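You operate a simulated robot arm through the tools that you are given. There is no shell and no other tool. Be economical: measure what you need, move in short steps, check, and stop when the job is done.

You are at the controls of a simulated robot arm. One attempt, no reset.

TASK
Swap the full bobbin for the white one and lock it on.
Fine: socket off and try the jog first; the full one goes in the grey bin; socket on last.

It is judged by the outcome, as a careful person would: the job done as asked, and still so three seconds after it is handed in. It fails if anything else is knocked over, pushed out of place, dropped, spilled or broken.

THE ROBOT
A 6-joint arm with a two-finger parallel gripper on a trunk, on a base that drives. Base frame: it is fixed to the floor where the robot stands at the start and does not move with it; the origin is under the middle of the robot, x ahead of it, y to its left, z up. Units: m, rad, N and s.
With the tool pointing down near the work surface it reaches from about 0.32 to 0.7 m from the robot's upright axis, wherever it stands. Its first joint turns from -2.897 to 2.897 rad. Places, roughly: black bobbin (6x6x5 cm) [0.6, 0.4, 0.9]; inside of the grey bin on the spool shelf [0.6, 0.6, 1.1]; jog key [0.8, 0.1, 0.9]; spindle lock lever [0.4, 0.3, 1]; teal bobbin, white bobbin [0, 1.5, 1.25]; winder socket switch [0.5, 0, 0.8]; winder spindle [0.6, 0.4, 0.9]. Payload 4.1 kg.
The TCP is the grasp point between the finger pads, 0.023 m short of the fingertips. In the tool frame z runs along the fingers and y along their closing line. The gripper opens to 0.094 m. The fingers are 0.038 m wide and 0.01 m thick; the gripper's body (0.054 by 0.096 m) begins 0.039 m behind the TCP.
Orientation is that of the tool frame in the base frame, as [roll, pitch, yaw] about the fixed x, y, z axes, in that order (R = Rz(yaw) Ry(pitch) Rx(roll)). With the fingers straight down and closing along the base's y, the tool's x points along the base's -x, its y along +y and its z along -z.

THE INTERFACE
- The arm moves only by the tool servo_tool. Its arguments are lists of equal length, an entry for each row: "translation": the shift along the base's x, y, z in m, a list of three; "turn": the turn, a rotation vector about the base's x, y, z in rad, a list of three; "grip": the finger opening in m, from 0 to 0.094. In form: {"translation": [[dx, dy, dz], ...], "turn": [[wx, wy, wz], ...], "grip": [grip, ...]}. A call has 1 to 8 rows; each row shifts and turns the commanded pose from where the row before left it. Each row takes 0.2 s and may step no farther than 0.05 m and 0.15 rad from the row before; otherwise, or with a gripper value out of range, the whole call is refused. A pose out of reach is approached as far as the arm can. The call stops where the force on the tool passes 40 N (or 10 N more than at its start, if that is more) or the arm is blocked; 0.2 s more then pass. The fingers move at their own pace (about 0.045 m/s each) and stop on an object; they squeeze with about 29 N. The grip force told is the motor's: it shows also when the fingers shut on nothing. Time passes only in rows, and 0.2 s behind the last, so rows that do not move let the fingers close. It gives the time, the measured TCP pose, the force on the tool (base axes), the opening and the grip force at its end, in the units of the frame above (readings bear some noise), with the torque about the TCP (base axes, N m) and any sound that the robot's microphone picked up, and new pictures: "show" is both (left out), scene, wrist or none.
- Cameras (640 x 400 px; columns grow to the right, rows downward): "scene" is now at [0.0147, 0.1713, 1.5682]; the picture's right is [0.04, -1.00, 0.00], its down [-0.69, -0.03, -0.72] and it looks along [0.72, 0.03, -0.69] (base axes); focal length 260 px, centre (320, 200). "wrist" rides on the gripper at [0.086, 0.016, -0.075] in the tool frame; the picture's right is [-0.18, 0.98, 0.00], its down [-0.58, -0.11, -0.81] and it looks along [-0.79, -0.15, 0.59] (tool axes); focal length 243 px, centre (320, 200).
- lift_body(by): slides the trunk up (or, below 0, down) by that many m; the arm and the scene camera ride with it, the base frame stays. It gives what a move gives, with no picture.
- roll_base(legs): drives the robot by 1 to 6 legs, each [ahead, turn to the left] in m and rad, along the robot's own axes; the way and the turn of a leg run together, so that a leg with both is an arc; at most 1.5 m and 3.142 rad a leg. The arm and the cameras ride along, it lands a little off, and it stops where it bumps. It gives what a move gives, and a new picture of the scene camera.
- head_to(pan, tilt): turns the head with the scene camera to pan (to the left, within 2.705 rad either way) and tilt (down, from -0.506 to 1.204), counted from straight ahead of the robot. It gives what a move gives, and a new picture of the scene camera.
- probe_pixels(camera, pixels): for up to 12 pixels [column, row] of the newest picture of that camera ("zoom" is the newest enlarged one), the place [x, y, z] in the base frame of the surface seen there, good to about 0.002 m, but the place of the scene camera against the robot may be out by one fixed shift of up to 0.012 m in any direction. No time passes.
- enlarge(camera, box): a new picture of the part [left, top, right, bottom] of that camera's present view, enlarged. No time passes.
- hand_in(): hands the job in; it is judged then, once.

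Go step by step. Measure first, check grasps and placings, and put right what went wrong. The budget is 80 turns and 260 pictures, counting those below and the enlarged ones. Unless the task says otherwise, let go and move clear before handing in, and close with one line.

The tools are called as a command line: name --argument value ..., lists and objects as JSON in quotes. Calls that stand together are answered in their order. servo_tool: Moves the arm, as the interface text tells. Its arguments: {"type":"object","properties":{"translation":{"type":"array","items":{"type":"array","items":{"type":"number"}}},"turn":{"type":"array","items":{"type":"array","items":{"type":"number"}}},"grip":{"type":"array","items":{"type":"number"}},"show":{"type":"string","enum":["both","scene","wrist","none"]}},"required":["translation","turn","grip"]} The other tools are called the same way: lift_body (by) slides the trunk up or down; roll_base (legs) drives the base; head_to (pan, tilt) turns the head that bears the scene camera; probe_pixels (camera, pixels) gives the place of the surface under pixels of a picture; enlarge (camera, box) takes an enlarged picture of a part of a camera's view; hand_in () hands the job in.

At the start:

```text
t: 0.0
ee_pos: [0.2622, 0.2517, 1.3628]
orientation: [3.139, 0.001, 3.14]
ft_force: [-0.1, -0.8, -0.2]
ft_torque: [0.0, -0.01, 0.02]
opening: 0.0938
grip_force: 0.0
trunk travel left (down, up): [-0.525, 0.065]
robot x, y, heading: [-0.0003, -0.0006, -0.001]
head pan, tilt: [0.042, 0.761]
```

scene: 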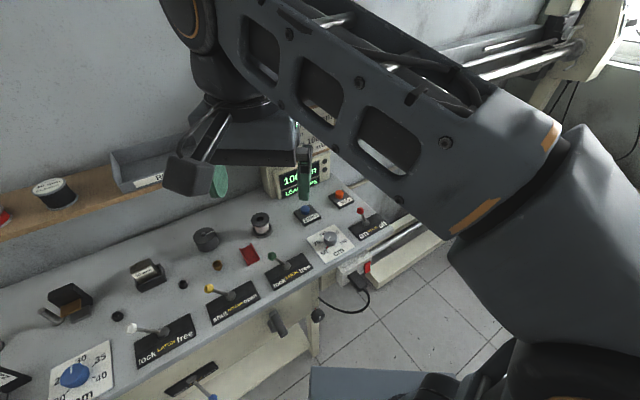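
wrist: 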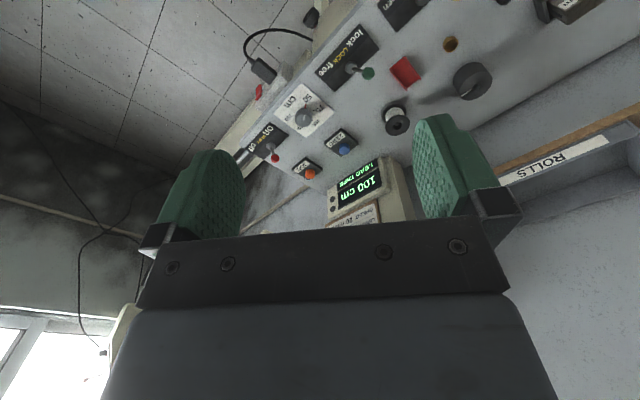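

The scene picture shows a bench with several levers (green at 272,257; yellow at 210,288; red at 362,212), knobs and a display. I'll enlarge the parts that matter before moving.

enlarge --camera "scene" --box '[180, 160, 400, 300]'

enlarge --camera "wrist" --box '[220, 0, 540, 200]'

enlarge --camera "scene" --box '[0, 160, 260, 400]'

```text
2.86 times, centred on (290, 230) of scene
```

zoom: 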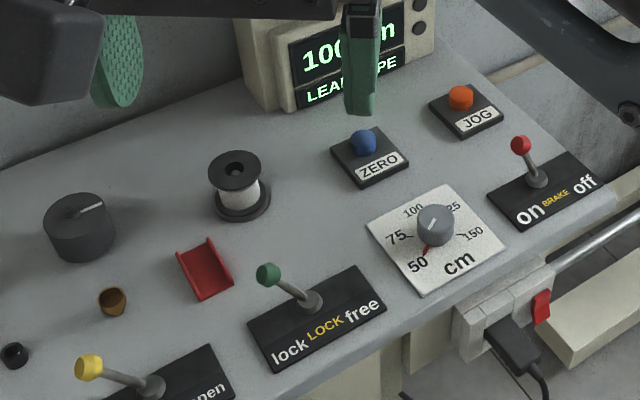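

```text
2.00 times, centred on (380, 100) of wrist
```

zoom: 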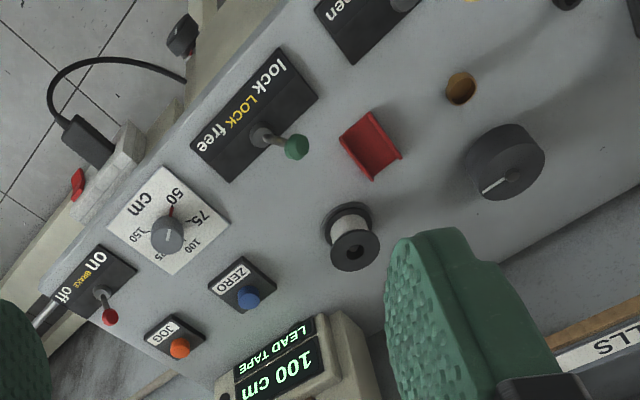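

```text
1.67 times, centred on (130, 280) of scene
```

zoom: 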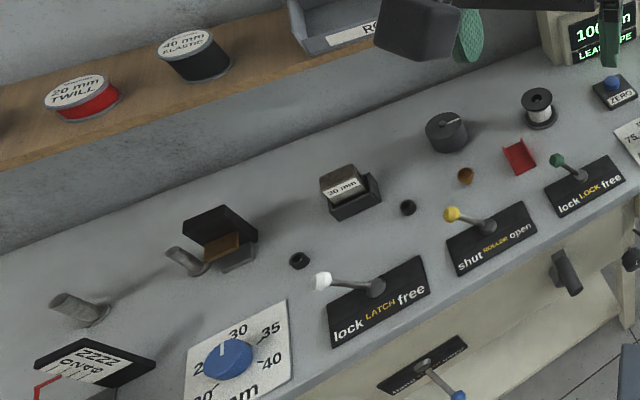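

I'll locate the candidates: red socket switch (367,267), orange jog (341,195), green lever knob (272,257), black cylinder (206,239), spool (261,224), tray (249,254), grey bin (140,165).

probe_pixels --camera "scene" --pixels '[[367, 264], [341, 193], [272, 257], [287, 266], [206, 231], [261, 217], [250, 256], [150, 165], [362, 211], [367, 270], [196, 262], [335, 265]]'

enlarge --camera "scene" --box '[320, 200, 420, 300]'

enlarge --camera "scene" --box '[180, 200, 280, 280]'

```text
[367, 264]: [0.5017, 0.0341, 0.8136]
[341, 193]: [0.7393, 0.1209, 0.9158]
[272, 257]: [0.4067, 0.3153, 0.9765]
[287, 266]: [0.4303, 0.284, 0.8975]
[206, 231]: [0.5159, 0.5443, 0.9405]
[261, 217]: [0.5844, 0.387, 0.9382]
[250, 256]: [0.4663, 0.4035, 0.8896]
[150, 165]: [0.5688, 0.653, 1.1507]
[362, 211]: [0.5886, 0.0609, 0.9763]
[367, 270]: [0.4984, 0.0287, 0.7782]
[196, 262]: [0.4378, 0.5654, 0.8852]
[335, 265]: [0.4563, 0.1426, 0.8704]
```

```text
4.00 times, centred on (370, 250) of scene
```

zoom: 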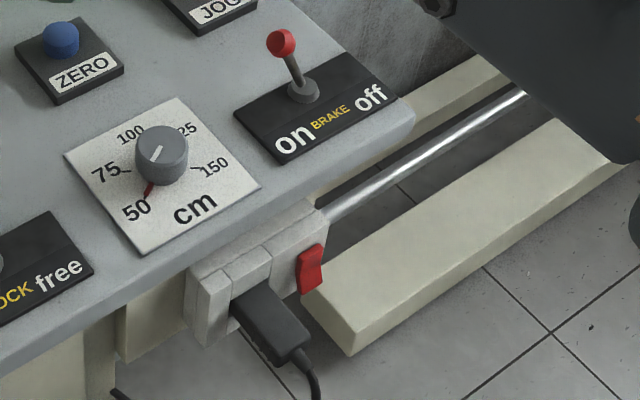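

```text
5.00 times, centred on (230, 240) of scene
```

zoom: 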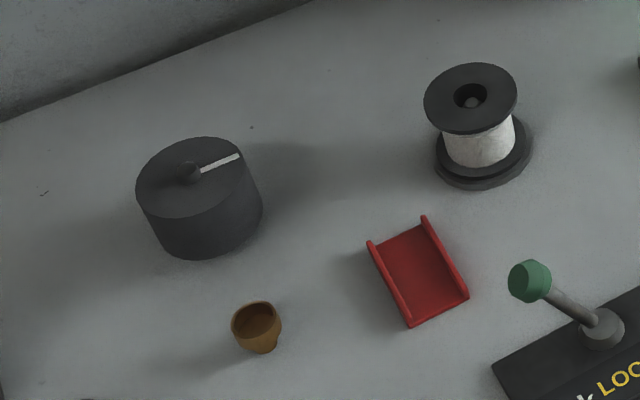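

The rocker at (367,266) is red at about [0.50, 0.03, 0.80] facing the robot. The black bobbin is at (261,217). I'll look left at the bobbin store.

head_to --pan 1.55 --tilt 0.35

```text
t: 1.6
ee_pos: [0.2627, 0.2523, 1.3633]
orientation: [3.141, 0.0, -3.141]
ft_force: [0.5, -0.3, -0.4]
ft_torque: [-0.01, -0.02, -0.02]
opening: 0.0941
grip_force: 0.0
trunk travel left (down, up): [-0.525, 0.065]
robot x, y, heading: [-0.0021, -0.0041, 0.003]
head pan, tilt: [1.55, 0.351]
```

scene: 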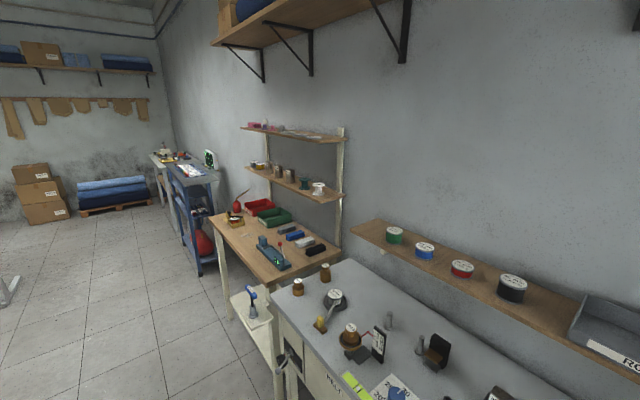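

The shelf at (255–345, 165–200) carries small spools; I'll enlarge and probe.

probe_pixels --camera "scene" --pixels '[[319, 185], [304, 182], [319, 192], [290, 175], [343, 200], [330, 196], [340, 150], [300, 130], [335, 268], [300, 290]]'

enlarge --camera "scene" --box '[230, 110, 360, 290]'

enlarge --camera "scene" --box '[240, 150, 350, 210]'

```text
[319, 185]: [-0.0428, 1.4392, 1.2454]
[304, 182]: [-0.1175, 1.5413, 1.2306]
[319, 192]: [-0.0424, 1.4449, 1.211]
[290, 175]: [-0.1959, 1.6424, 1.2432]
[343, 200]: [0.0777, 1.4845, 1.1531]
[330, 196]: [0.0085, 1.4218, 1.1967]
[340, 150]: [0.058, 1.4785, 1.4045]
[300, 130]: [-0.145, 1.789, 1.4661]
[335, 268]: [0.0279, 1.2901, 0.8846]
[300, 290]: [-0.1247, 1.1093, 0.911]
```

```text
2.22 times, centred on (295, 200) of scene
```

zoom: 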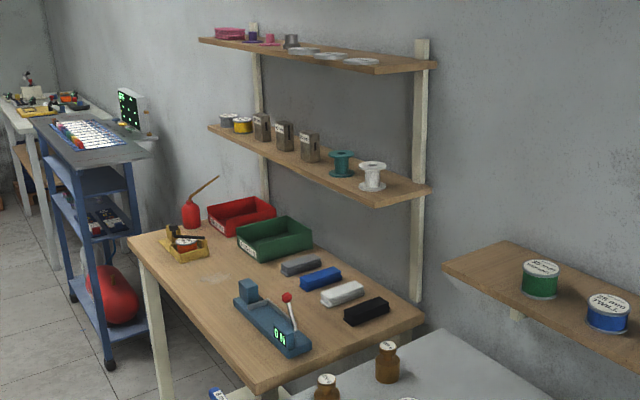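

```text
5.82 times, centred on (295, 180) of scene
```

zoom: 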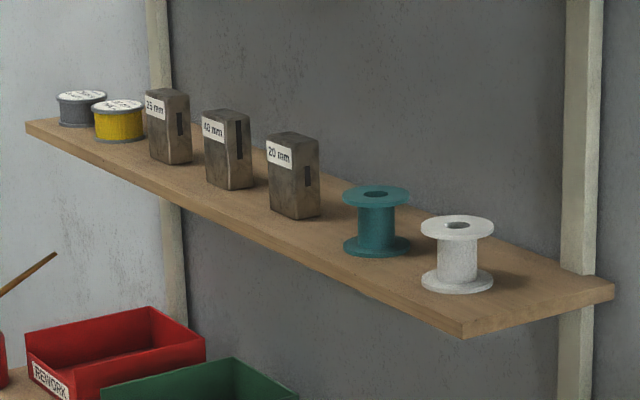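

The bench and wall run diagonally (bench "into the wall" direction is about 0.63 rad left of x). The white bobbin is at (319,187), ≈[-0.03,1.46,1.2]. I'll turn the robot to face the bench and look down at it.

roll_base --legs '[[0, 0.63]]'

head_to --pan -0.55 --tilt 0.85

```text
t: 3.7
ee_pos: [0.0607, 0.3586, 1.3635]
orientation: [3.14, 0.001, -2.506]
ft_force: [-0.1, -0.3, -0.7]
ft_torque: [-0.01, 0.01, 0.0]
opening: 0.0939
grip_force: 0.0
trunk travel left (down, up): [-0.525, 0.065]
robot x, y, heading: [-0.0005, -0.0009, 0.632]
head pan, tilt: [1.55, 0.351]
```

scene: 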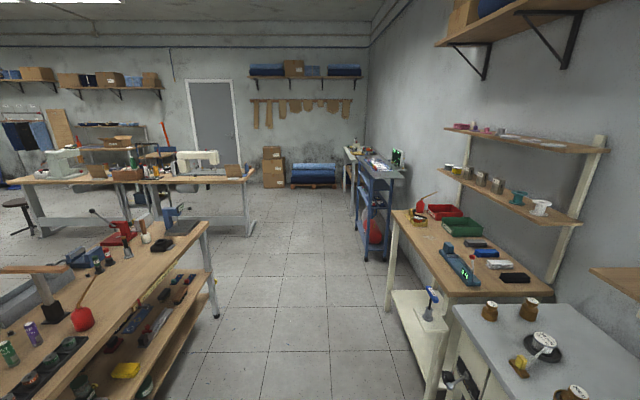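

```text
t: 5.7
ee_pos: [0.0613, 0.3581, 1.3635]
orientation: [3.14, 0.001, -2.507]
ft_force: [-0.2, 0.8, -0.8]
ft_torque: [0.01, 0.0, 0.05]
opening: 0.0939
grip_force: 0.0
trunk travel left (down, up): [-0.525, 0.065]
robot x, y, heading: [0.0006, -0.0017, 0.633]
head pan, tilt: [-0.55, 0.85]
```

scene: 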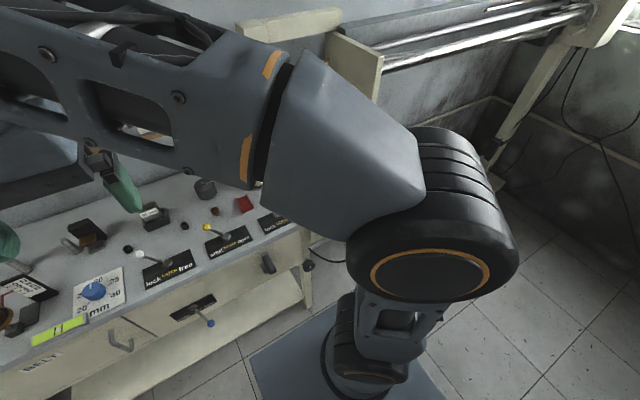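

The base plate shows at (250–440, 310–400). I'll probe it and the bench front to learn how much room there is ahead.

probe_pixels --camera "scene" --pixels '[[252, 358], [320, 318], [332, 308], [275, 370], [308, 300], [190, 350], [306, 262], [268, 264], [130, 345], [300, 232]]'

```text
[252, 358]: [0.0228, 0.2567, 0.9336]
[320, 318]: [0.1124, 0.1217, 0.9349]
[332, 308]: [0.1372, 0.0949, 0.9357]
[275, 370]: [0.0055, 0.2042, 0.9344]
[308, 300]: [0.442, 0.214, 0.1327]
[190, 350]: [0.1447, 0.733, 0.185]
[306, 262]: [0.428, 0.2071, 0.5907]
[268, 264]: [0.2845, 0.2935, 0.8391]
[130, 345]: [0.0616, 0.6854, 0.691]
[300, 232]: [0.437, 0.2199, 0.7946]
```

The platform front is ~0.17 m ahead of the axis and the bench front ~0.45 m, so I can shift right along the bench by 0.18 and ahead 0.10 safely.

roll_base --legs '[[0, -1.06], [0.206, 0], [0, 1.06]]'

head_to --pan -0.1 --tilt 0.8

```text
t: 12.8
ee_pos: [0.2475, 0.2718, 1.3636]
orientation: [3.138, 0.002, -2.51]
ft_force: [-0.5, 0.6, 0.6]
ft_torque: [0.02, -0.03, -0.02]
opening: 0.0938
grip_force: 0.2
trunk travel left (down, up): [-0.525, 0.065]
robot x, y, heading: [0.1864, -0.088, 0.631]
head pan, tilt: [-0.55, 0.85]
```

scene: 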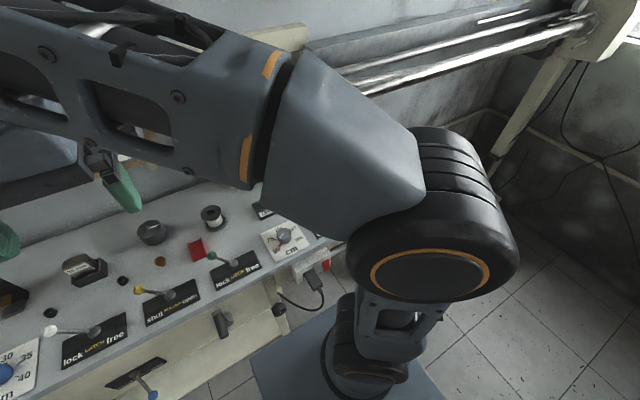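

```text
t: 13.7
ee_pos: [0.2477, 0.2692, 1.3638]
orientation: [3.14, 0.001, -2.51]
ft_force: [0.0, 0.0, 0.2]
ft_torque: [0.01, 0.03, 0.0]
opening: 0.0939
grip_force: 0.0
trunk travel left (down, up): [-0.525, 0.065]
robot x, y, heading: [0.1828, -0.0886, 0.632]
head pan, tilt: [-0.099, 0.799]
```

scene: 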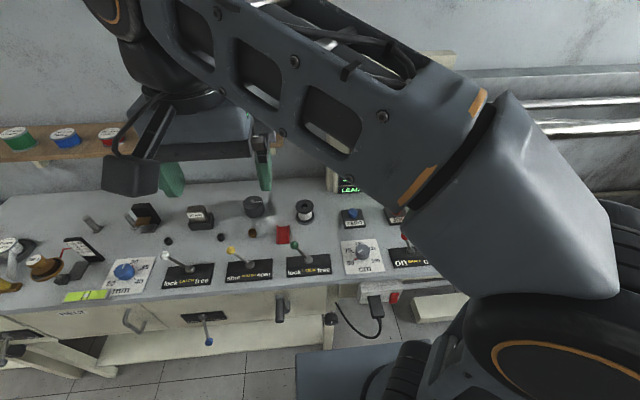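

The arm covers the right half of the view; the socket shows at (393,297). I'll swing the tool right and forward, well above everything, to clear the view.

servo_tool --translation '[[0.0415, -0.0229, 0], [0.0415, -0.0229, 0], [0.0415, -0.0229, 0], [0.0415, -0.0229, 0], [0.0415, -0.0229, 0], [0.0415, -0.0229, 0], [0.0415, -0.0229, 0], [0.0415, -0.0229, 0]]' --turn '[[0, 0, 0], [0, 0, 0], [0, 0, 0], [0, 0, 0], [0, 0, 0], [0, 0, 0], [0, 0, 0], [0, 0, 0]]' --grip '[0.03, 0.0, 0, 0, 0, 0, 0, 0]'

```text
t: 15.5
ee_pos: [0.5802, 0.0852, 1.3602]
orientation: [3.14, 0.001, -2.509]
ft_force: [-0.2, -0.3, -0.2]
ft_torque: [0.0, 0.0, 0.03]
opening: 0.0
grip_force: 29.1
trunk travel left (down, up): [-0.525, 0.065]
robot x, y, heading: [0.186, -0.0889, 0.63]
head pan, tilt: [-0.099, 0.799]
```

scene: 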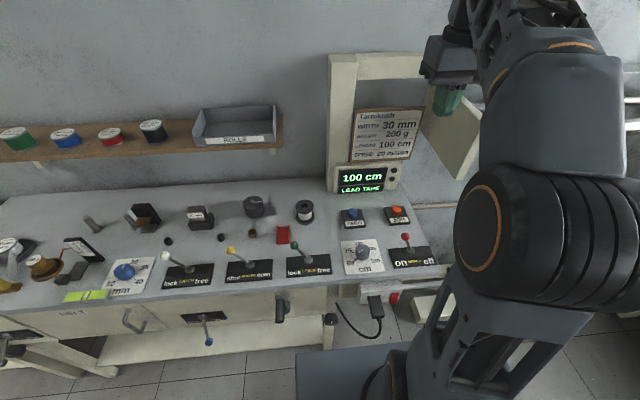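
wrist: 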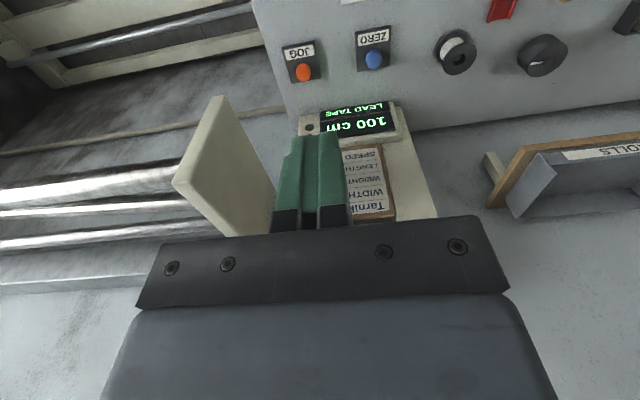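

Now the view is clear: display "100 cm", socket red rocker at (393,297), jog (398,211), bobbin (304,207), lever (293,245), bin (235,128). I'll enlarge and probe.

enlarge --camera "scene" --box '[350, 270, 430, 330]'

enlarge --camera "scene" --box '[240, 160, 440, 290]'

probe_pixels --camera "scene" --pixels '[[394, 294], [394, 297], [393, 302], [398, 211], [304, 201], [304, 205], [293, 244], [309, 258], [205, 140], [230, 135], [273, 140], [235, 104]]'

enlarge --camera "scene" --box '[320, 100, 420, 200]'

```text
6.67 times, centred on (390, 300) of scene
```

zoom: 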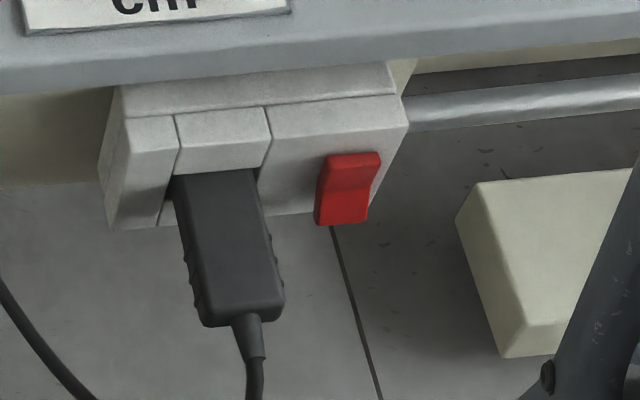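

```text
3.08 times, centred on (340, 225) of scene
```

zoom: 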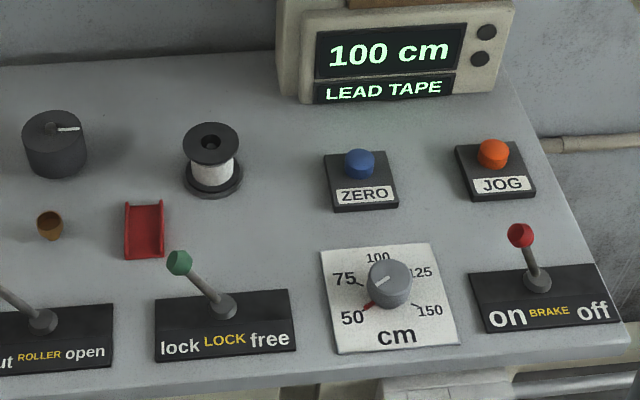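

```text
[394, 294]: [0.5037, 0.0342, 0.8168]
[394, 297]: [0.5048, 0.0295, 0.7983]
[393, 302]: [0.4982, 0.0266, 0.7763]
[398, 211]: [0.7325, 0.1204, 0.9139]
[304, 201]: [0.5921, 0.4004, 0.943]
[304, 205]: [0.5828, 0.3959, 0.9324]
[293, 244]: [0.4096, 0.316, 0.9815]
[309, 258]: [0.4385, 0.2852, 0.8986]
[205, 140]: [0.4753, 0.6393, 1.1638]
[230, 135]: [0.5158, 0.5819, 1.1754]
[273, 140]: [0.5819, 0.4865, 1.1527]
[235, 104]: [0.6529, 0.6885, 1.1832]
```

```text
4.00 times, centred on (370, 150) of scene
```

zoom: 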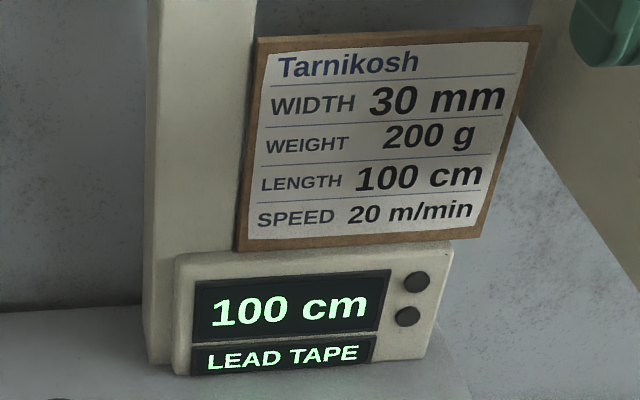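

The rocker's lower end stands out (v smaller at its bottom, z≈0.78) while the display is lit, so pressing its lower half should switch off. I'll back up 0.12 m and lower the trunk to work at that height.

roll_base --legs '[[-0.12, 0]]'

lift_body --by -0.2

head_to --pan -0.35 --tilt 0.7

```text
t: 16.7
ee_pos: [0.4787, 0.0144, 1.3606]
orientation: [3.14, 0.003, -2.507]
ft_force: [-0.3, -0.2, 1.0]
ft_torque: [-0.01, 0.0, 0.05]
opening: 0.0002
grip_force: 29.2
trunk travel left (down, up): [-0.525, 0.065]
robot x, y, heading: [0.0912, -0.1585, 0.637]
head pan, tilt: [-0.099, 0.799]
```

scene: 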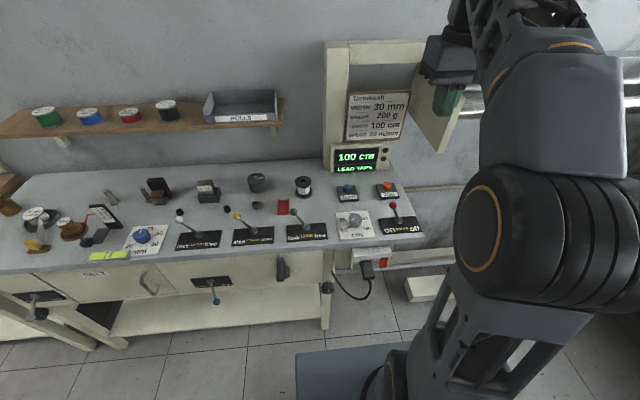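

```text
t: 18.9
ee_pos: [0.4813, 0.015, 1.1601]
orientation: [3.141, 0.003, -2.509]
ft_force: [1.0, 0.2, 0.0]
ft_torque: [0.01, -0.01, -0.01]
opening: 0.0
grip_force: 29.0
trunk travel left (down, up): [-0.325, 0.265]
robot x, y, heading: [0.087, -0.16, 0.633]
head pan, tilt: [-0.099, 0.799]
```

```text
t: 19.6
ee_pos: [0.4803, 0.0165, 1.1598]
orientation: [3.141, 0.003, -2.508]
ft_force: [0.9, 0.8, 0.4]
ft_torque: [-0.02, 0.02, 0.01]
opening: 0.0
grip_force: 29.3
trunk travel left (down, up): [-0.325, 0.265]
robot x, y, heading: [0.0863, -0.1599, 0.636]
head pan, tilt: [-0.351, 0.7]
```

scene: 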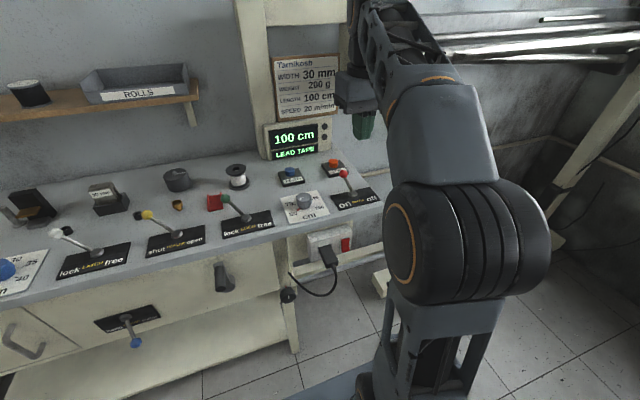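

The rocker is now at (345,244) in view. I'll enlarge, probe it finely, and probe the fingertip (365,136) to calibrate the camera shift.

enlarge --camera "scene" --box '[290, 215, 370, 275]'

enlarge --camera "scene" --box '[330, 60, 410, 150]'

probe_pixels --camera "scene" --pixels '[[346, 239], [345, 243], [345, 246], [345, 249], [341, 246], [349, 246], [363, 137], [371, 130], [360, 125]]'

```text
6.67 times, centred on (330, 245) of scene
```

zoom: 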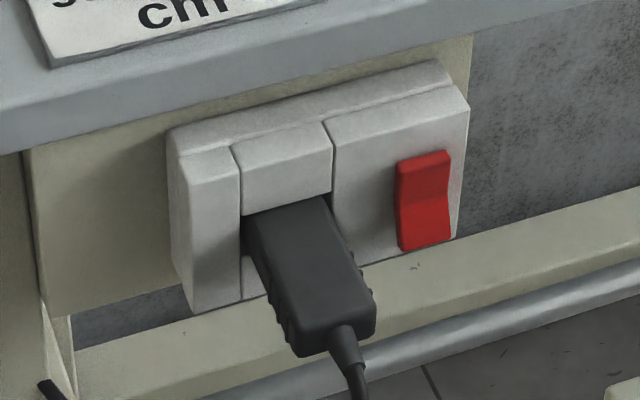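

```text
4.44 times, centred on (370, 105) of scene
```

zoom: 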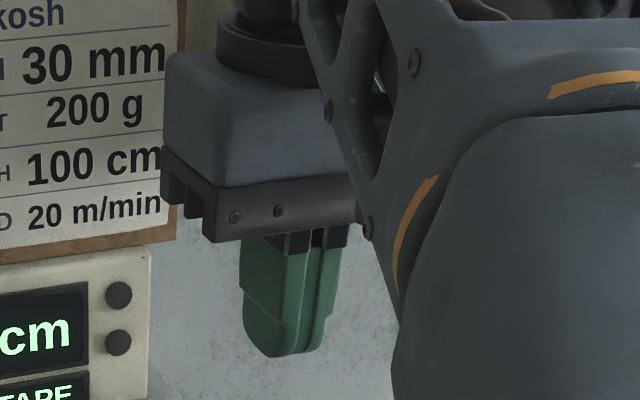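

```text
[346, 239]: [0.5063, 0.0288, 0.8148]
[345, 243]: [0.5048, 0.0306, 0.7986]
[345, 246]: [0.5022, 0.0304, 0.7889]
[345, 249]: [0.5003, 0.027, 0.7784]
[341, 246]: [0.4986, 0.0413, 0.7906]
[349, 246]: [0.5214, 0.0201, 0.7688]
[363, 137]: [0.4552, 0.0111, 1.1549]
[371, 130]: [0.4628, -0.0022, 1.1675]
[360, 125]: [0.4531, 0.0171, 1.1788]
```

I'll refine the camera shift by probing fingertip edges in the zoom picture.

probe_pixels --camera "zoom" --pixels '[[270, 354], [280, 350], [270, 330], [246, 300], [295, 300], [270, 300], [312, 345], [270, 250]]'

```text
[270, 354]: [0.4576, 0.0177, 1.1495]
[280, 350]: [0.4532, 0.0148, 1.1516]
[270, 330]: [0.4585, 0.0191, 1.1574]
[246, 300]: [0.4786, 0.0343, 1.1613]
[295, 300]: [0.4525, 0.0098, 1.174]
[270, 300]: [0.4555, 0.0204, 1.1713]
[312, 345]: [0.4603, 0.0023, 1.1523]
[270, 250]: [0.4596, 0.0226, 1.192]
```

Comparing fingertip probes with the true tip gives a camera shift of about (-0.008, 0, +0.010), so the rocker's lower half is really near [0.509, 0.030, 0.776]. I'll back the tool off, descend and pitch the fingers 45° forward.

servo_tool --translation '[[-0.0096, -0.0081, -0.0375], [-0.0096, -0.0081, -0.0375], [-0.0096, -0.0081, -0.0375], [-0.0096, -0.0081, -0.0375], [-0.0096, -0.0081, -0.0375], [-0.0096, -0.0081, -0.0375], [-0.0096, -0.0081, -0.0375], [-0.0096, -0.0081, -0.0375]]' --turn '[[0.0777, -0.1055, 0], [0.0777, -0.1055, 0], [0.0777, -0.1055, 0], [0.0777, -0.1055, 0], [0.0777, -0.1055, 0], [0.0777, -0.1055, 0], [0, 0, 0], [0, 0, 0]]' --grip '[0, 0, 0, 0, 0, 0, 0, 0]'

```text
t: 21.4
ee_pos: [0.4581, -0.0455, 0.8989]
orientation: [3.139, 0.786, -2.51]
ft_force: [0.2, 0.1, 0.6]
ft_torque: [-0.01, 0.02, -0.01]
opening: 0.0002
grip_force: 28.7
out of reach, approached as far as the arm can: row 6, 7, 8
trunk travel left (down, up): [-0.325, 0.265]
robot x, y, heading: [0.0855, -0.1602, 0.632]
head pan, tilt: [-0.351, 0.7]
```

scene: 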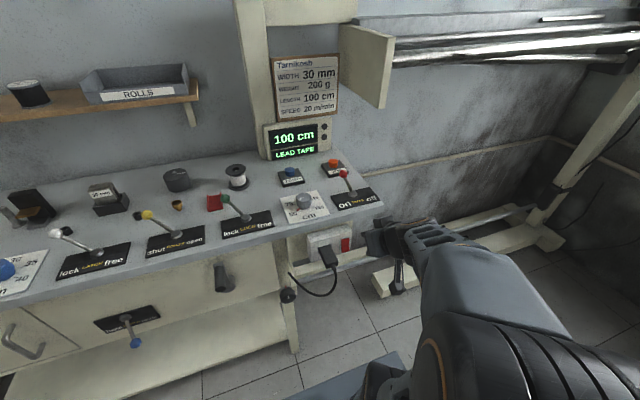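
wrist: 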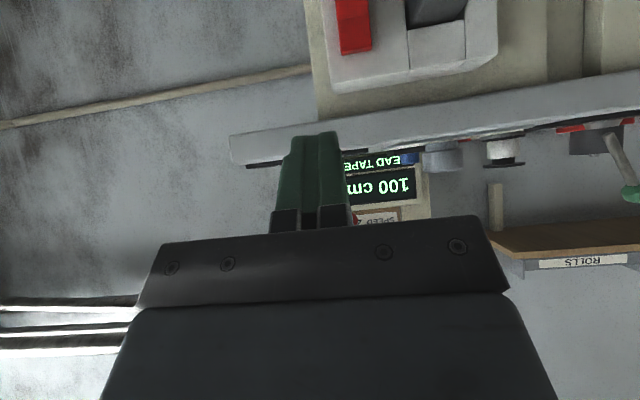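

The arm folded too close to its base (rows 6–8 out of reach), with the tool at [0.458,-0.046,0.899]. I'll back the base 0.12 m more for room.

roll_base --legs '[[-0.12, 0]]'

servo_tool --translation '[[0.0, 0.0, -0.02]]' --turn '[[0, 0, 0]]' --grip '[0]'

```text
t: 22.7
ee_pos: [0.3621, -0.1144, 0.8992]
orientation: [3.139, 0.787, -2.506]
ft_force: [-0.1, 0.3, -0.5]
ft_torque: [-0.01, 0.0, -0.03]
opening: 0.0
grip_force: 29.4
trunk travel left (down, up): [-0.325, 0.265]
robot x, y, heading: [-0.0051, -0.2257, 0.638]
head pan, tilt: [-0.351, 0.7]
```

scene: 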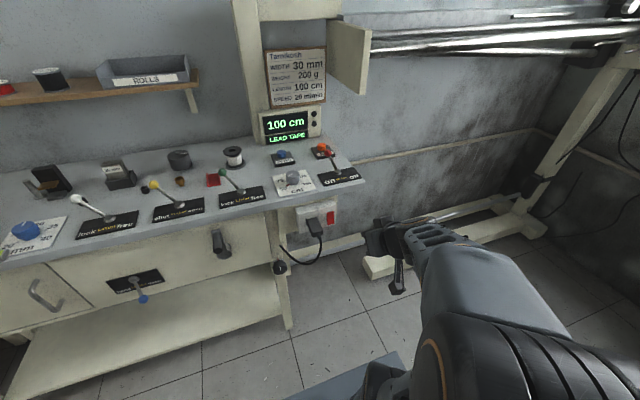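

```text
t: 23.1
ee_pos: [0.3718, -0.1147, 0.8819]
orientation: [3.136, 0.786, -2.504]
ft_force: [0.6, 0.8, -0.2]
ft_torque: [0.01, -0.01, 0.0]
opening: 0.0
grip_force: 29.2
out of reach, approached as far as the arm can: row 1
trunk travel left (down, up): [-0.325, 0.265]
robot x, y, heading: [-0.0098, -0.2292, 0.637]
head pan, tilt: [-0.351, 0.7]
```

scene: 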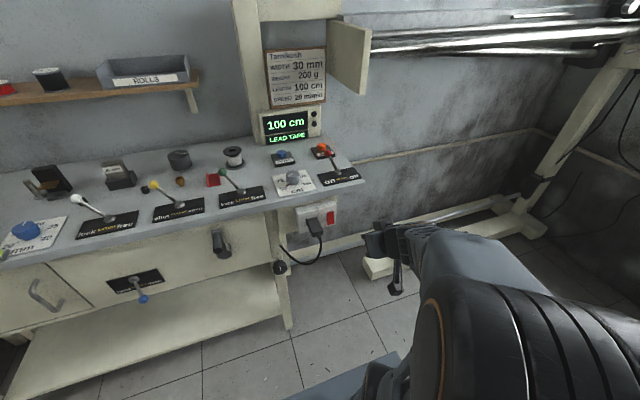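
wrist: 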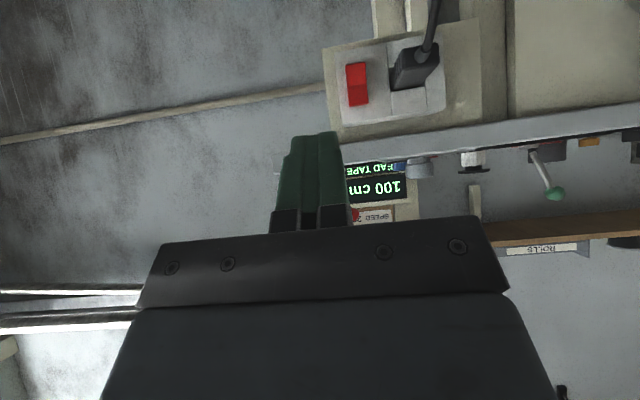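

The wrist camera sees the rocker at (357,84); its probes carry no camera shift, so I'll measure there.

enlarge --camera "wrist" --box '[325, 40, 445, 130]'

probe_pixels --camera "wrist" --pixels '[[352, 66], [357, 67], [357, 75], [357, 84], [357, 93], [357, 102], [350, 84], [365, 84], [345, 97], [380, 110]]'

```text
4.44 times, centred on (385, 85) of wrist
```

zoom: 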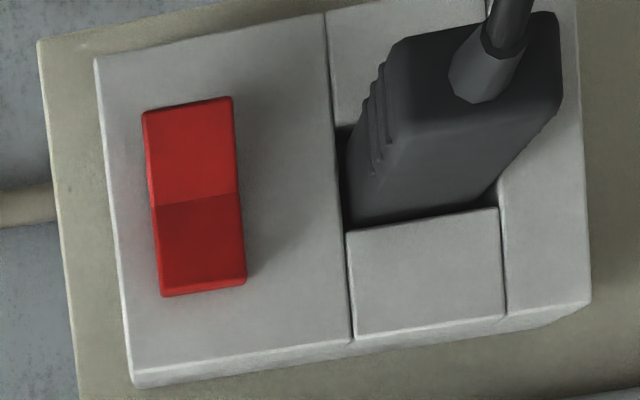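

```text
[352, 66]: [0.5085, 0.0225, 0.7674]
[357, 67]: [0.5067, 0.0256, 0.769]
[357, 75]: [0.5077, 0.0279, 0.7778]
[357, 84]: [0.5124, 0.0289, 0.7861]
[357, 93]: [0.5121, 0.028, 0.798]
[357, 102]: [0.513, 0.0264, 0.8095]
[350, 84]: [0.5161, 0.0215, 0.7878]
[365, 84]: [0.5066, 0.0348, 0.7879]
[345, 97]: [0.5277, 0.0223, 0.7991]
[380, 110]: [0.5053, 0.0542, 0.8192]
```

The rocker's ends are at z 0.767 (proud) and 0.811, centred at about [0.510,0.027]. I'll move to 6 cm in front of its lower half.

servo_tool --translation '[[0.0219, 0.0264, -0.0265], [0.0219, 0.0264, -0.0265], [0.0219, 0.0264, -0.0265], [0.0219, 0.0264, -0.0265]]' --turn '[[0, 0, 0], [0, 0, 0], [0, 0, 0], [0, 0, 0]]' --grip '[0, 0, 0, 0]'

```text
t: 24.1
ee_pos: [0.4596, -0.0097, 0.7765]
orientation: [3.139, 0.786, -2.505]
ft_force: [0.1, -0.7, 0.9]
ft_torque: [0.01, -0.03, -0.01]
opening: 0.0
grip_force: 28.9
trunk travel left (down, up): [-0.325, 0.265]
robot x, y, heading: [-0.0068, -0.2259, 0.636]
head pan, tilt: [-0.351, 0.7]
```

scene: 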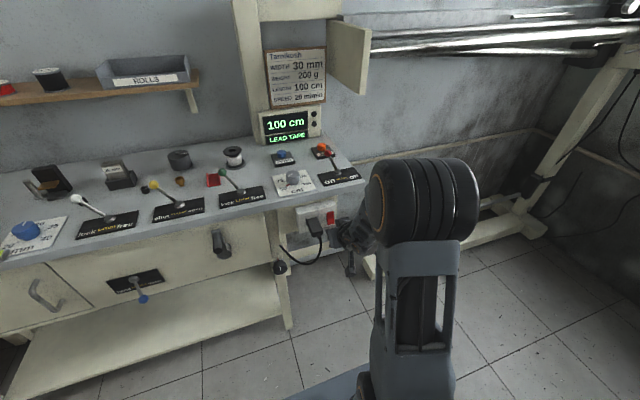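
wrist: 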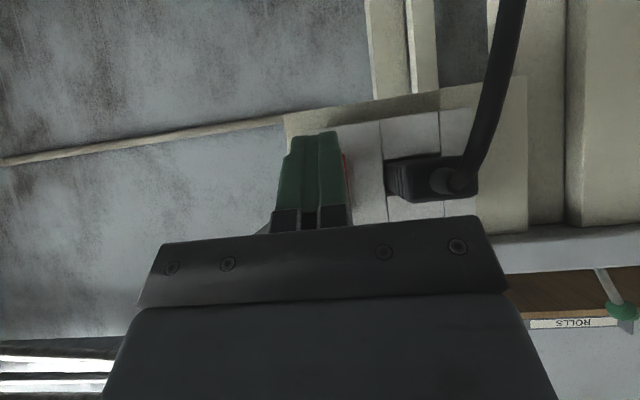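

The fingers line up with the rocker (offset ≈0.5 mm). The gripper body might brush the plug at (430,180), so I'll probe its extents before pressing.

probe_pixels --camera "wrist" --pixels '[[392, 160], [392, 180], [392, 198], [420, 158], [430, 200], [455, 195], [440, 180], [450, 180], [470, 185], [500, 60], [410, 215], [345, 165]]'

enlarge --camera "wrist" --box '[270, 90, 510, 240]'

```text
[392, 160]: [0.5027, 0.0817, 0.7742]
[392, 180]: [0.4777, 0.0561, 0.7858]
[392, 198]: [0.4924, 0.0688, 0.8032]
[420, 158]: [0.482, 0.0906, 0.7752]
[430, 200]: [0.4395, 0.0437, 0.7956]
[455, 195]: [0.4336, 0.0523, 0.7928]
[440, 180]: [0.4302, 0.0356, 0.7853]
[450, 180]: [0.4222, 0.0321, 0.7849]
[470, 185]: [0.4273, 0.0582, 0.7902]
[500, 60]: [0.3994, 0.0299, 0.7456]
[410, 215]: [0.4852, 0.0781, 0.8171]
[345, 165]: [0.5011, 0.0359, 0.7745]
```

```text
2.67 times, centred on (390, 165) of wrist
```

zoom: 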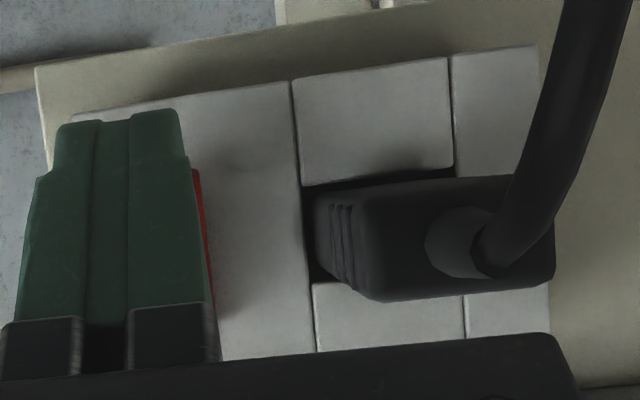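

The plug's near side is ~4 cm to the left and the boot just outside the gripper body; I'll bias 5 mm right and press forward gently.

servo_tool --translation '[[0.0271, 0.0139, -0.002], [0.0032, 0.0024, 0], [0.0032, 0.0024, 0], [0.0032, 0.0024, 0], [0.0032, 0.0024, 0]]' --turn '[[0, 0, 0], [0, 0, 0], [0, 0, 0], [0, 0, 0], [0, 0, 0]]' --grip '[0, 0, 0, 0, 0]'

```text
t: 25.1
ee_pos: [0.4915, 0.007, 0.7735]
orientation: [3.139, 0.779, -2.508]
ft_force: [-17.6, -10.6, 8.5]
ft_torque: [0.12, -0.2, 0.03]
opening: 0.0
grip_force: 28.6
trunk travel left (down, up): [-0.325, 0.265]
robot x, y, heading: [-0.0097, -0.2317, 0.634]
head pan, tilt: [-0.351, 0.7]
heard: click
stopped in row 4: the force on the tool passed its limit (the readings are from after the stop); the commanded pose is now the measured one
```

scene: 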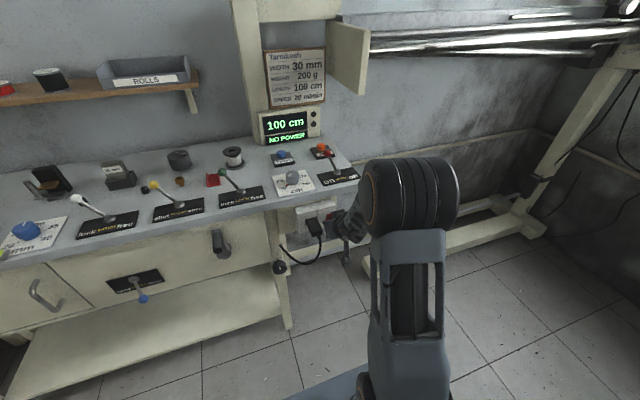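
wrist: 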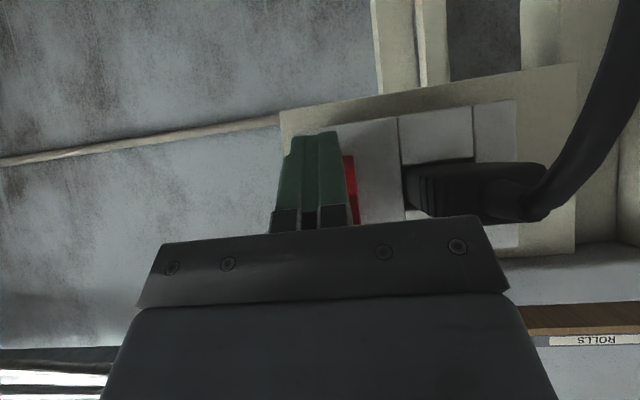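

There was a click and the display now reads "NO POWER" — socket off. I'll retreat, raise and bring the fingers back to vertical.

servo_tool --translation '[[-0.0362, -0.0268, 0.005], [-0.0362, -0.0268, 0.02], [0, 0, 0.05], [0, 0, 0.05], [0, 0, 0.05], [0, 0, 0.05], [0, 0, 0.05], [0, 0, 0.05]]' --turn '[[0, 0, 0], [0, 0, 0], [-0.0777, 0.1055, 0], [-0.0777, 0.1055, 0], [-0.0777, 0.1055, 0], [-0.0777, 0.1055, 0], [-0.0777, 0.1055, 0], [-0.0777, 0.1055, 0]]' --grip '[0, 0, 0, 0, 0, 0, 0, 0]'

roll_base --legs '[[0.24, 0]]'

head_to --pan -0.1 --tilt 0.75

```text
t: 26.9
ee_pos: [0.4237, -0.0451, 1.0979]
orientation: [3.141, -0.008, -2.511]
ft_force: [0.0, 0.2, 0.0]
ft_torque: [0.0, -0.02, 0.01]
opening: 0.0002
grip_force: 28.4
trunk travel left (down, up): [-0.325, 0.265]
robot x, y, heading: [-0.0094, -0.2321, 0.637]
head pan, tilt: [-0.351, 0.7]
```

scene: 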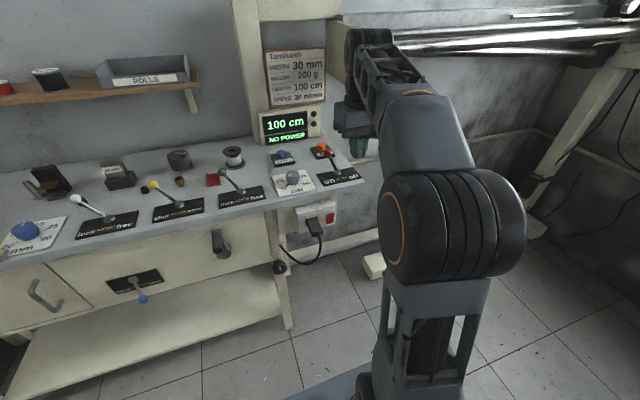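
wrist: 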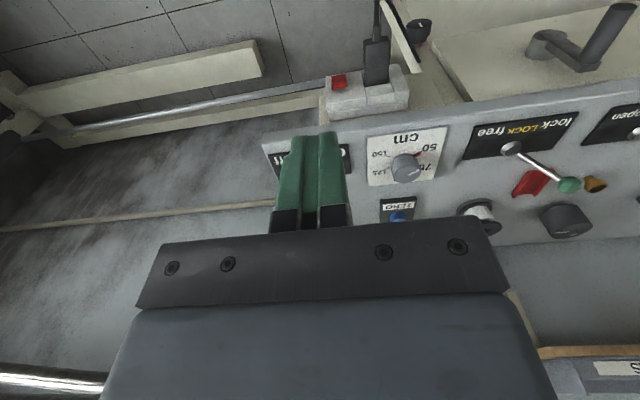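

```text
t: 28.6
ee_pos: [0.6135, 0.0919, 1.0974]
orientation: [3.141, -0.007, -2.511]
ft_force: [-1.2, -0.3, -0.1]
ft_torque: [0.01, 0.0, -0.01]
opening: 0.0002
grip_force: 29.3
trunk travel left (down, up): [-0.325, 0.265]
robot x, y, heading: [0.1806, -0.0894, 0.632]
head pan, tilt: [-0.351, 0.7]
```

scene: 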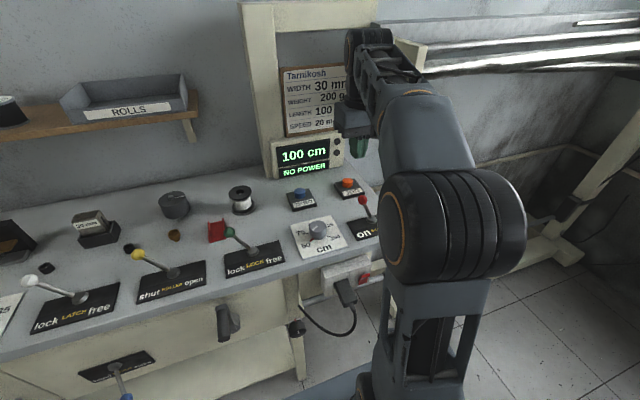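

```text
t: 29.4
ee_pos: [0.613, 0.0925, 1.097]
orientation: [3.139, -0.009, -2.512]
ft_force: [0.5, 0.0, -0.1]
ft_torque: [-0.02, 0.02, -0.02]
opening: 0.0001
grip_force: 28.8
trunk travel left (down, up): [-0.325, 0.265]
robot x, y, heading: [0.1813, -0.0884, 0.631]
head pan, tilt: [-0.099, 0.75]
```

scene: 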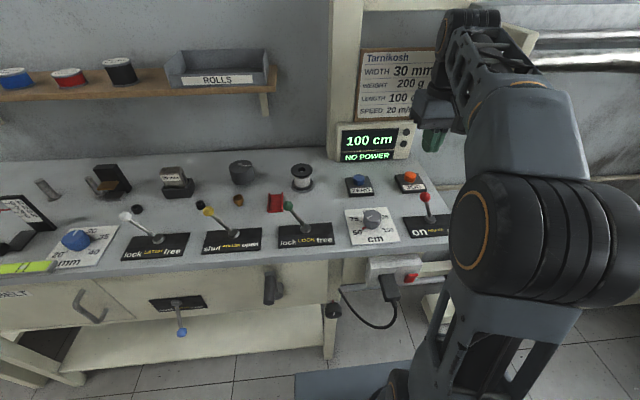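

Power is off. Now I'll locate the jog button (409,177), and check it in the wrist view too.

probe_pixels --camera "scene" --pixels '[[409, 174], [409, 178], [405, 176], [413, 176], [301, 167], [301, 173], [289, 206], [305, 225], [424, 196], [433, 140]]'

enlarge --camera "wrist" --box '[200, 0, 640, 250]'

enlarge --camera "scene" --box '[380, 80, 460, 250]'

```text
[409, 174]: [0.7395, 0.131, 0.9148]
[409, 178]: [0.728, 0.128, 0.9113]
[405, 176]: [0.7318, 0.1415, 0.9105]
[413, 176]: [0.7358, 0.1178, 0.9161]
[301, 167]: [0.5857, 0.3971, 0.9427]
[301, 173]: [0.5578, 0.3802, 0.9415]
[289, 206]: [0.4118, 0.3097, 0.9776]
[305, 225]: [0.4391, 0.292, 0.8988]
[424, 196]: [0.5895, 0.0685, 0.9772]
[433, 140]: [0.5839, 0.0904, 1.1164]
```

```text
1.45 times, centred on (420, 125) of wrist
```

zoom: 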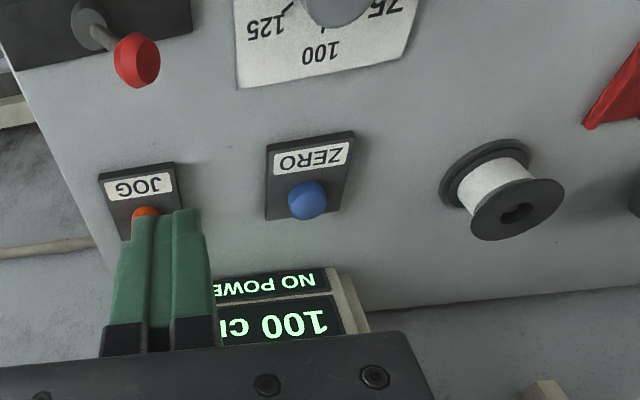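

```text
2.35 times, centred on (420, 165) of scene
```

zoom: 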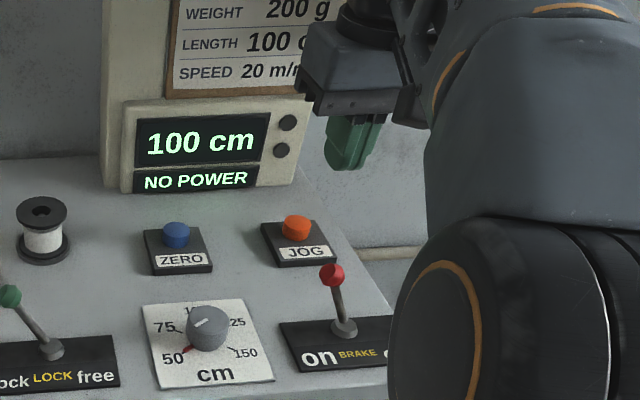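

The jog's orange cap peeks at wrist (300,133); the bobbin's hub is at wrist (556,132). I'll probe both in the wrist view.

probe_pixels --camera "wrist" --pixels '[[298, 131], [302, 132], [299, 114], [283, 110], [323, 103], [560, 131], [528, 140], [585, 122], [565, 116], [560, 148], [532, 123], [407, 130]]'

```text
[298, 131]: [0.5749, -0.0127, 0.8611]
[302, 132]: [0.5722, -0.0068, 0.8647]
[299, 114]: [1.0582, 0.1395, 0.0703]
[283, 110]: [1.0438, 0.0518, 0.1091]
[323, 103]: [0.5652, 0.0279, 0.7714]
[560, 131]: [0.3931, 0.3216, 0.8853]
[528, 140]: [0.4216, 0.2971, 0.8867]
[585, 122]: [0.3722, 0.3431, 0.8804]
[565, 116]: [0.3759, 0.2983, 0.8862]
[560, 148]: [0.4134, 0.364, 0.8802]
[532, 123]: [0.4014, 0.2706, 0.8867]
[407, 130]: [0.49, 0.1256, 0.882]
```

Those used the stale wrist picture; I'll re-enlarge the wrist view and probe through the zoom.

enlarge --camera "wrist" --box '[200, 0, 640, 250]'

probe_pixels --camera "zoom" --pixels '[[144, 211], [150, 211], [145, 185], [120, 205], [307, 187], [307, 205], [518, 211], [475, 222], [560, 195], [530, 182], [505, 236], [135, 45]]'

```text
1.45 times, centred on (420, 125) of wrist
```

zoom: 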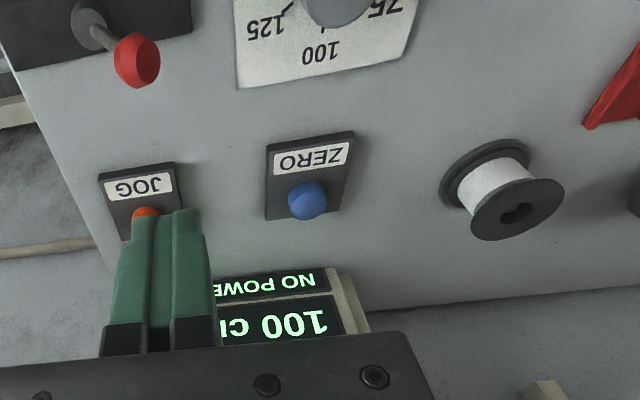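

```text
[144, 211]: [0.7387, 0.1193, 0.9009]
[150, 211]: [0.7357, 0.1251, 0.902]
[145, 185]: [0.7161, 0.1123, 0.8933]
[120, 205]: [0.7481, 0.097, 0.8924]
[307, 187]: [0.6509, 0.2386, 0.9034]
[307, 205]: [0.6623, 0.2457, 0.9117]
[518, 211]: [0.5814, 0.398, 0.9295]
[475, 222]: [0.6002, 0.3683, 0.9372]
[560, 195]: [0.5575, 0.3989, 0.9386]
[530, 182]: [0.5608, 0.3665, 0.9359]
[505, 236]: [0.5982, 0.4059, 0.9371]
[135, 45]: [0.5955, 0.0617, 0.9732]
```

Jog cap centre ≈[0.745,0.129], top z≈0.91; bobbin centre ≈[0.579,0.385], top 0.937. Before descending on the jog I'll check how far behind it the display stands.

probe_pixels --camera "scene" --pixels '[[412, 155], [415, 128], [340, 160], [378, 158], [435, 180], [418, 100], [440, 60], [412, 122]]'

probe_pixels --camera "zoom" --pixels '[[230, 290], [330, 275], [330, 300], [350, 300]]'

```text
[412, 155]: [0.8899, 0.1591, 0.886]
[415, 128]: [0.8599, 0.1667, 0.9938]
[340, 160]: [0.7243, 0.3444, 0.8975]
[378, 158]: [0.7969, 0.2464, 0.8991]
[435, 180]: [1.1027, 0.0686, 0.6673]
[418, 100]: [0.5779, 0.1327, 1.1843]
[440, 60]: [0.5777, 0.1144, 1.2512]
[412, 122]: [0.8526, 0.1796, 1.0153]
```

```text
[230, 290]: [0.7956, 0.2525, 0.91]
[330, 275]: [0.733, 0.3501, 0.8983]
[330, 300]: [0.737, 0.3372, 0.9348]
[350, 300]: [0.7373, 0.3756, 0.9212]
```

The display is 11 cm behind the jog, so there's room. I'll move over the jog and come down to just above it.

servo_tool --translation '[[0.044, 0.0122, 0], [0.044, 0.0122, 0], [0.044, 0.0122, 0], [0, 0, -0.038], [0, 0, -0.038], [0, 0, -0.038], [0, 0, -0.03]]' --turn '[[0, 0, 0], [0, 0, 0], [0, 0, 0], [0, 0, 0], [0, 0, 0], [0, 0, 0], [0, 0, 0]]' --grip '[0, 0, 0, 0, 0, 0, 0]'

enlarge --camera "scene" --box '[340, 100, 460, 220]'

```text
t: 31.0
ee_pos: [0.734, 0.1248, 0.9434]
orientation: [3.139, -0.005, -2.513]
ft_force: [0.2, 0.5, -0.9]
ft_torque: [0.01, 0.0, -0.01]
opening: 0.0001
grip_force: 29.2
out of reach, approached as far as the arm can: row 3
trunk travel left (down, up): [-0.325, 0.265]
robot x, y, heading: [0.1783, -0.0951, 0.629]
head pan, tilt: [-0.099, 0.75]
```

scene: 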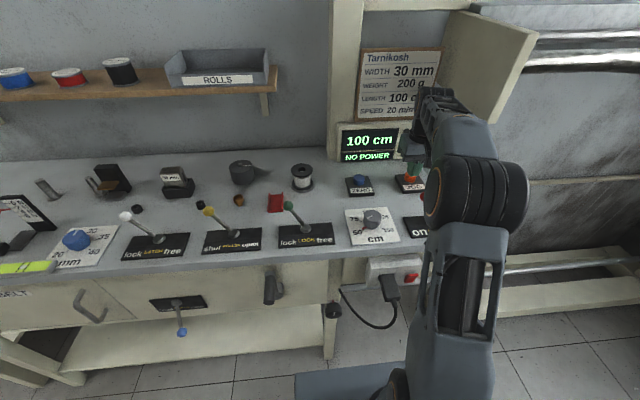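
wrist: 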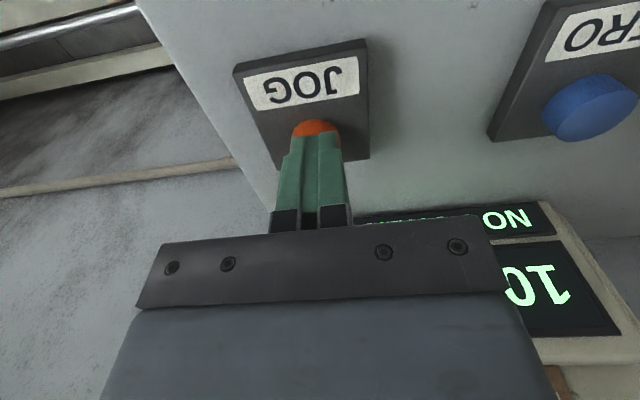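

```text
3.33 times, centred on (400, 160) of scene
```

zoom: 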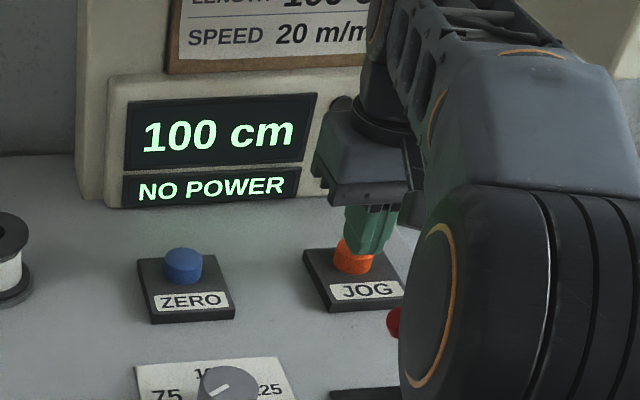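

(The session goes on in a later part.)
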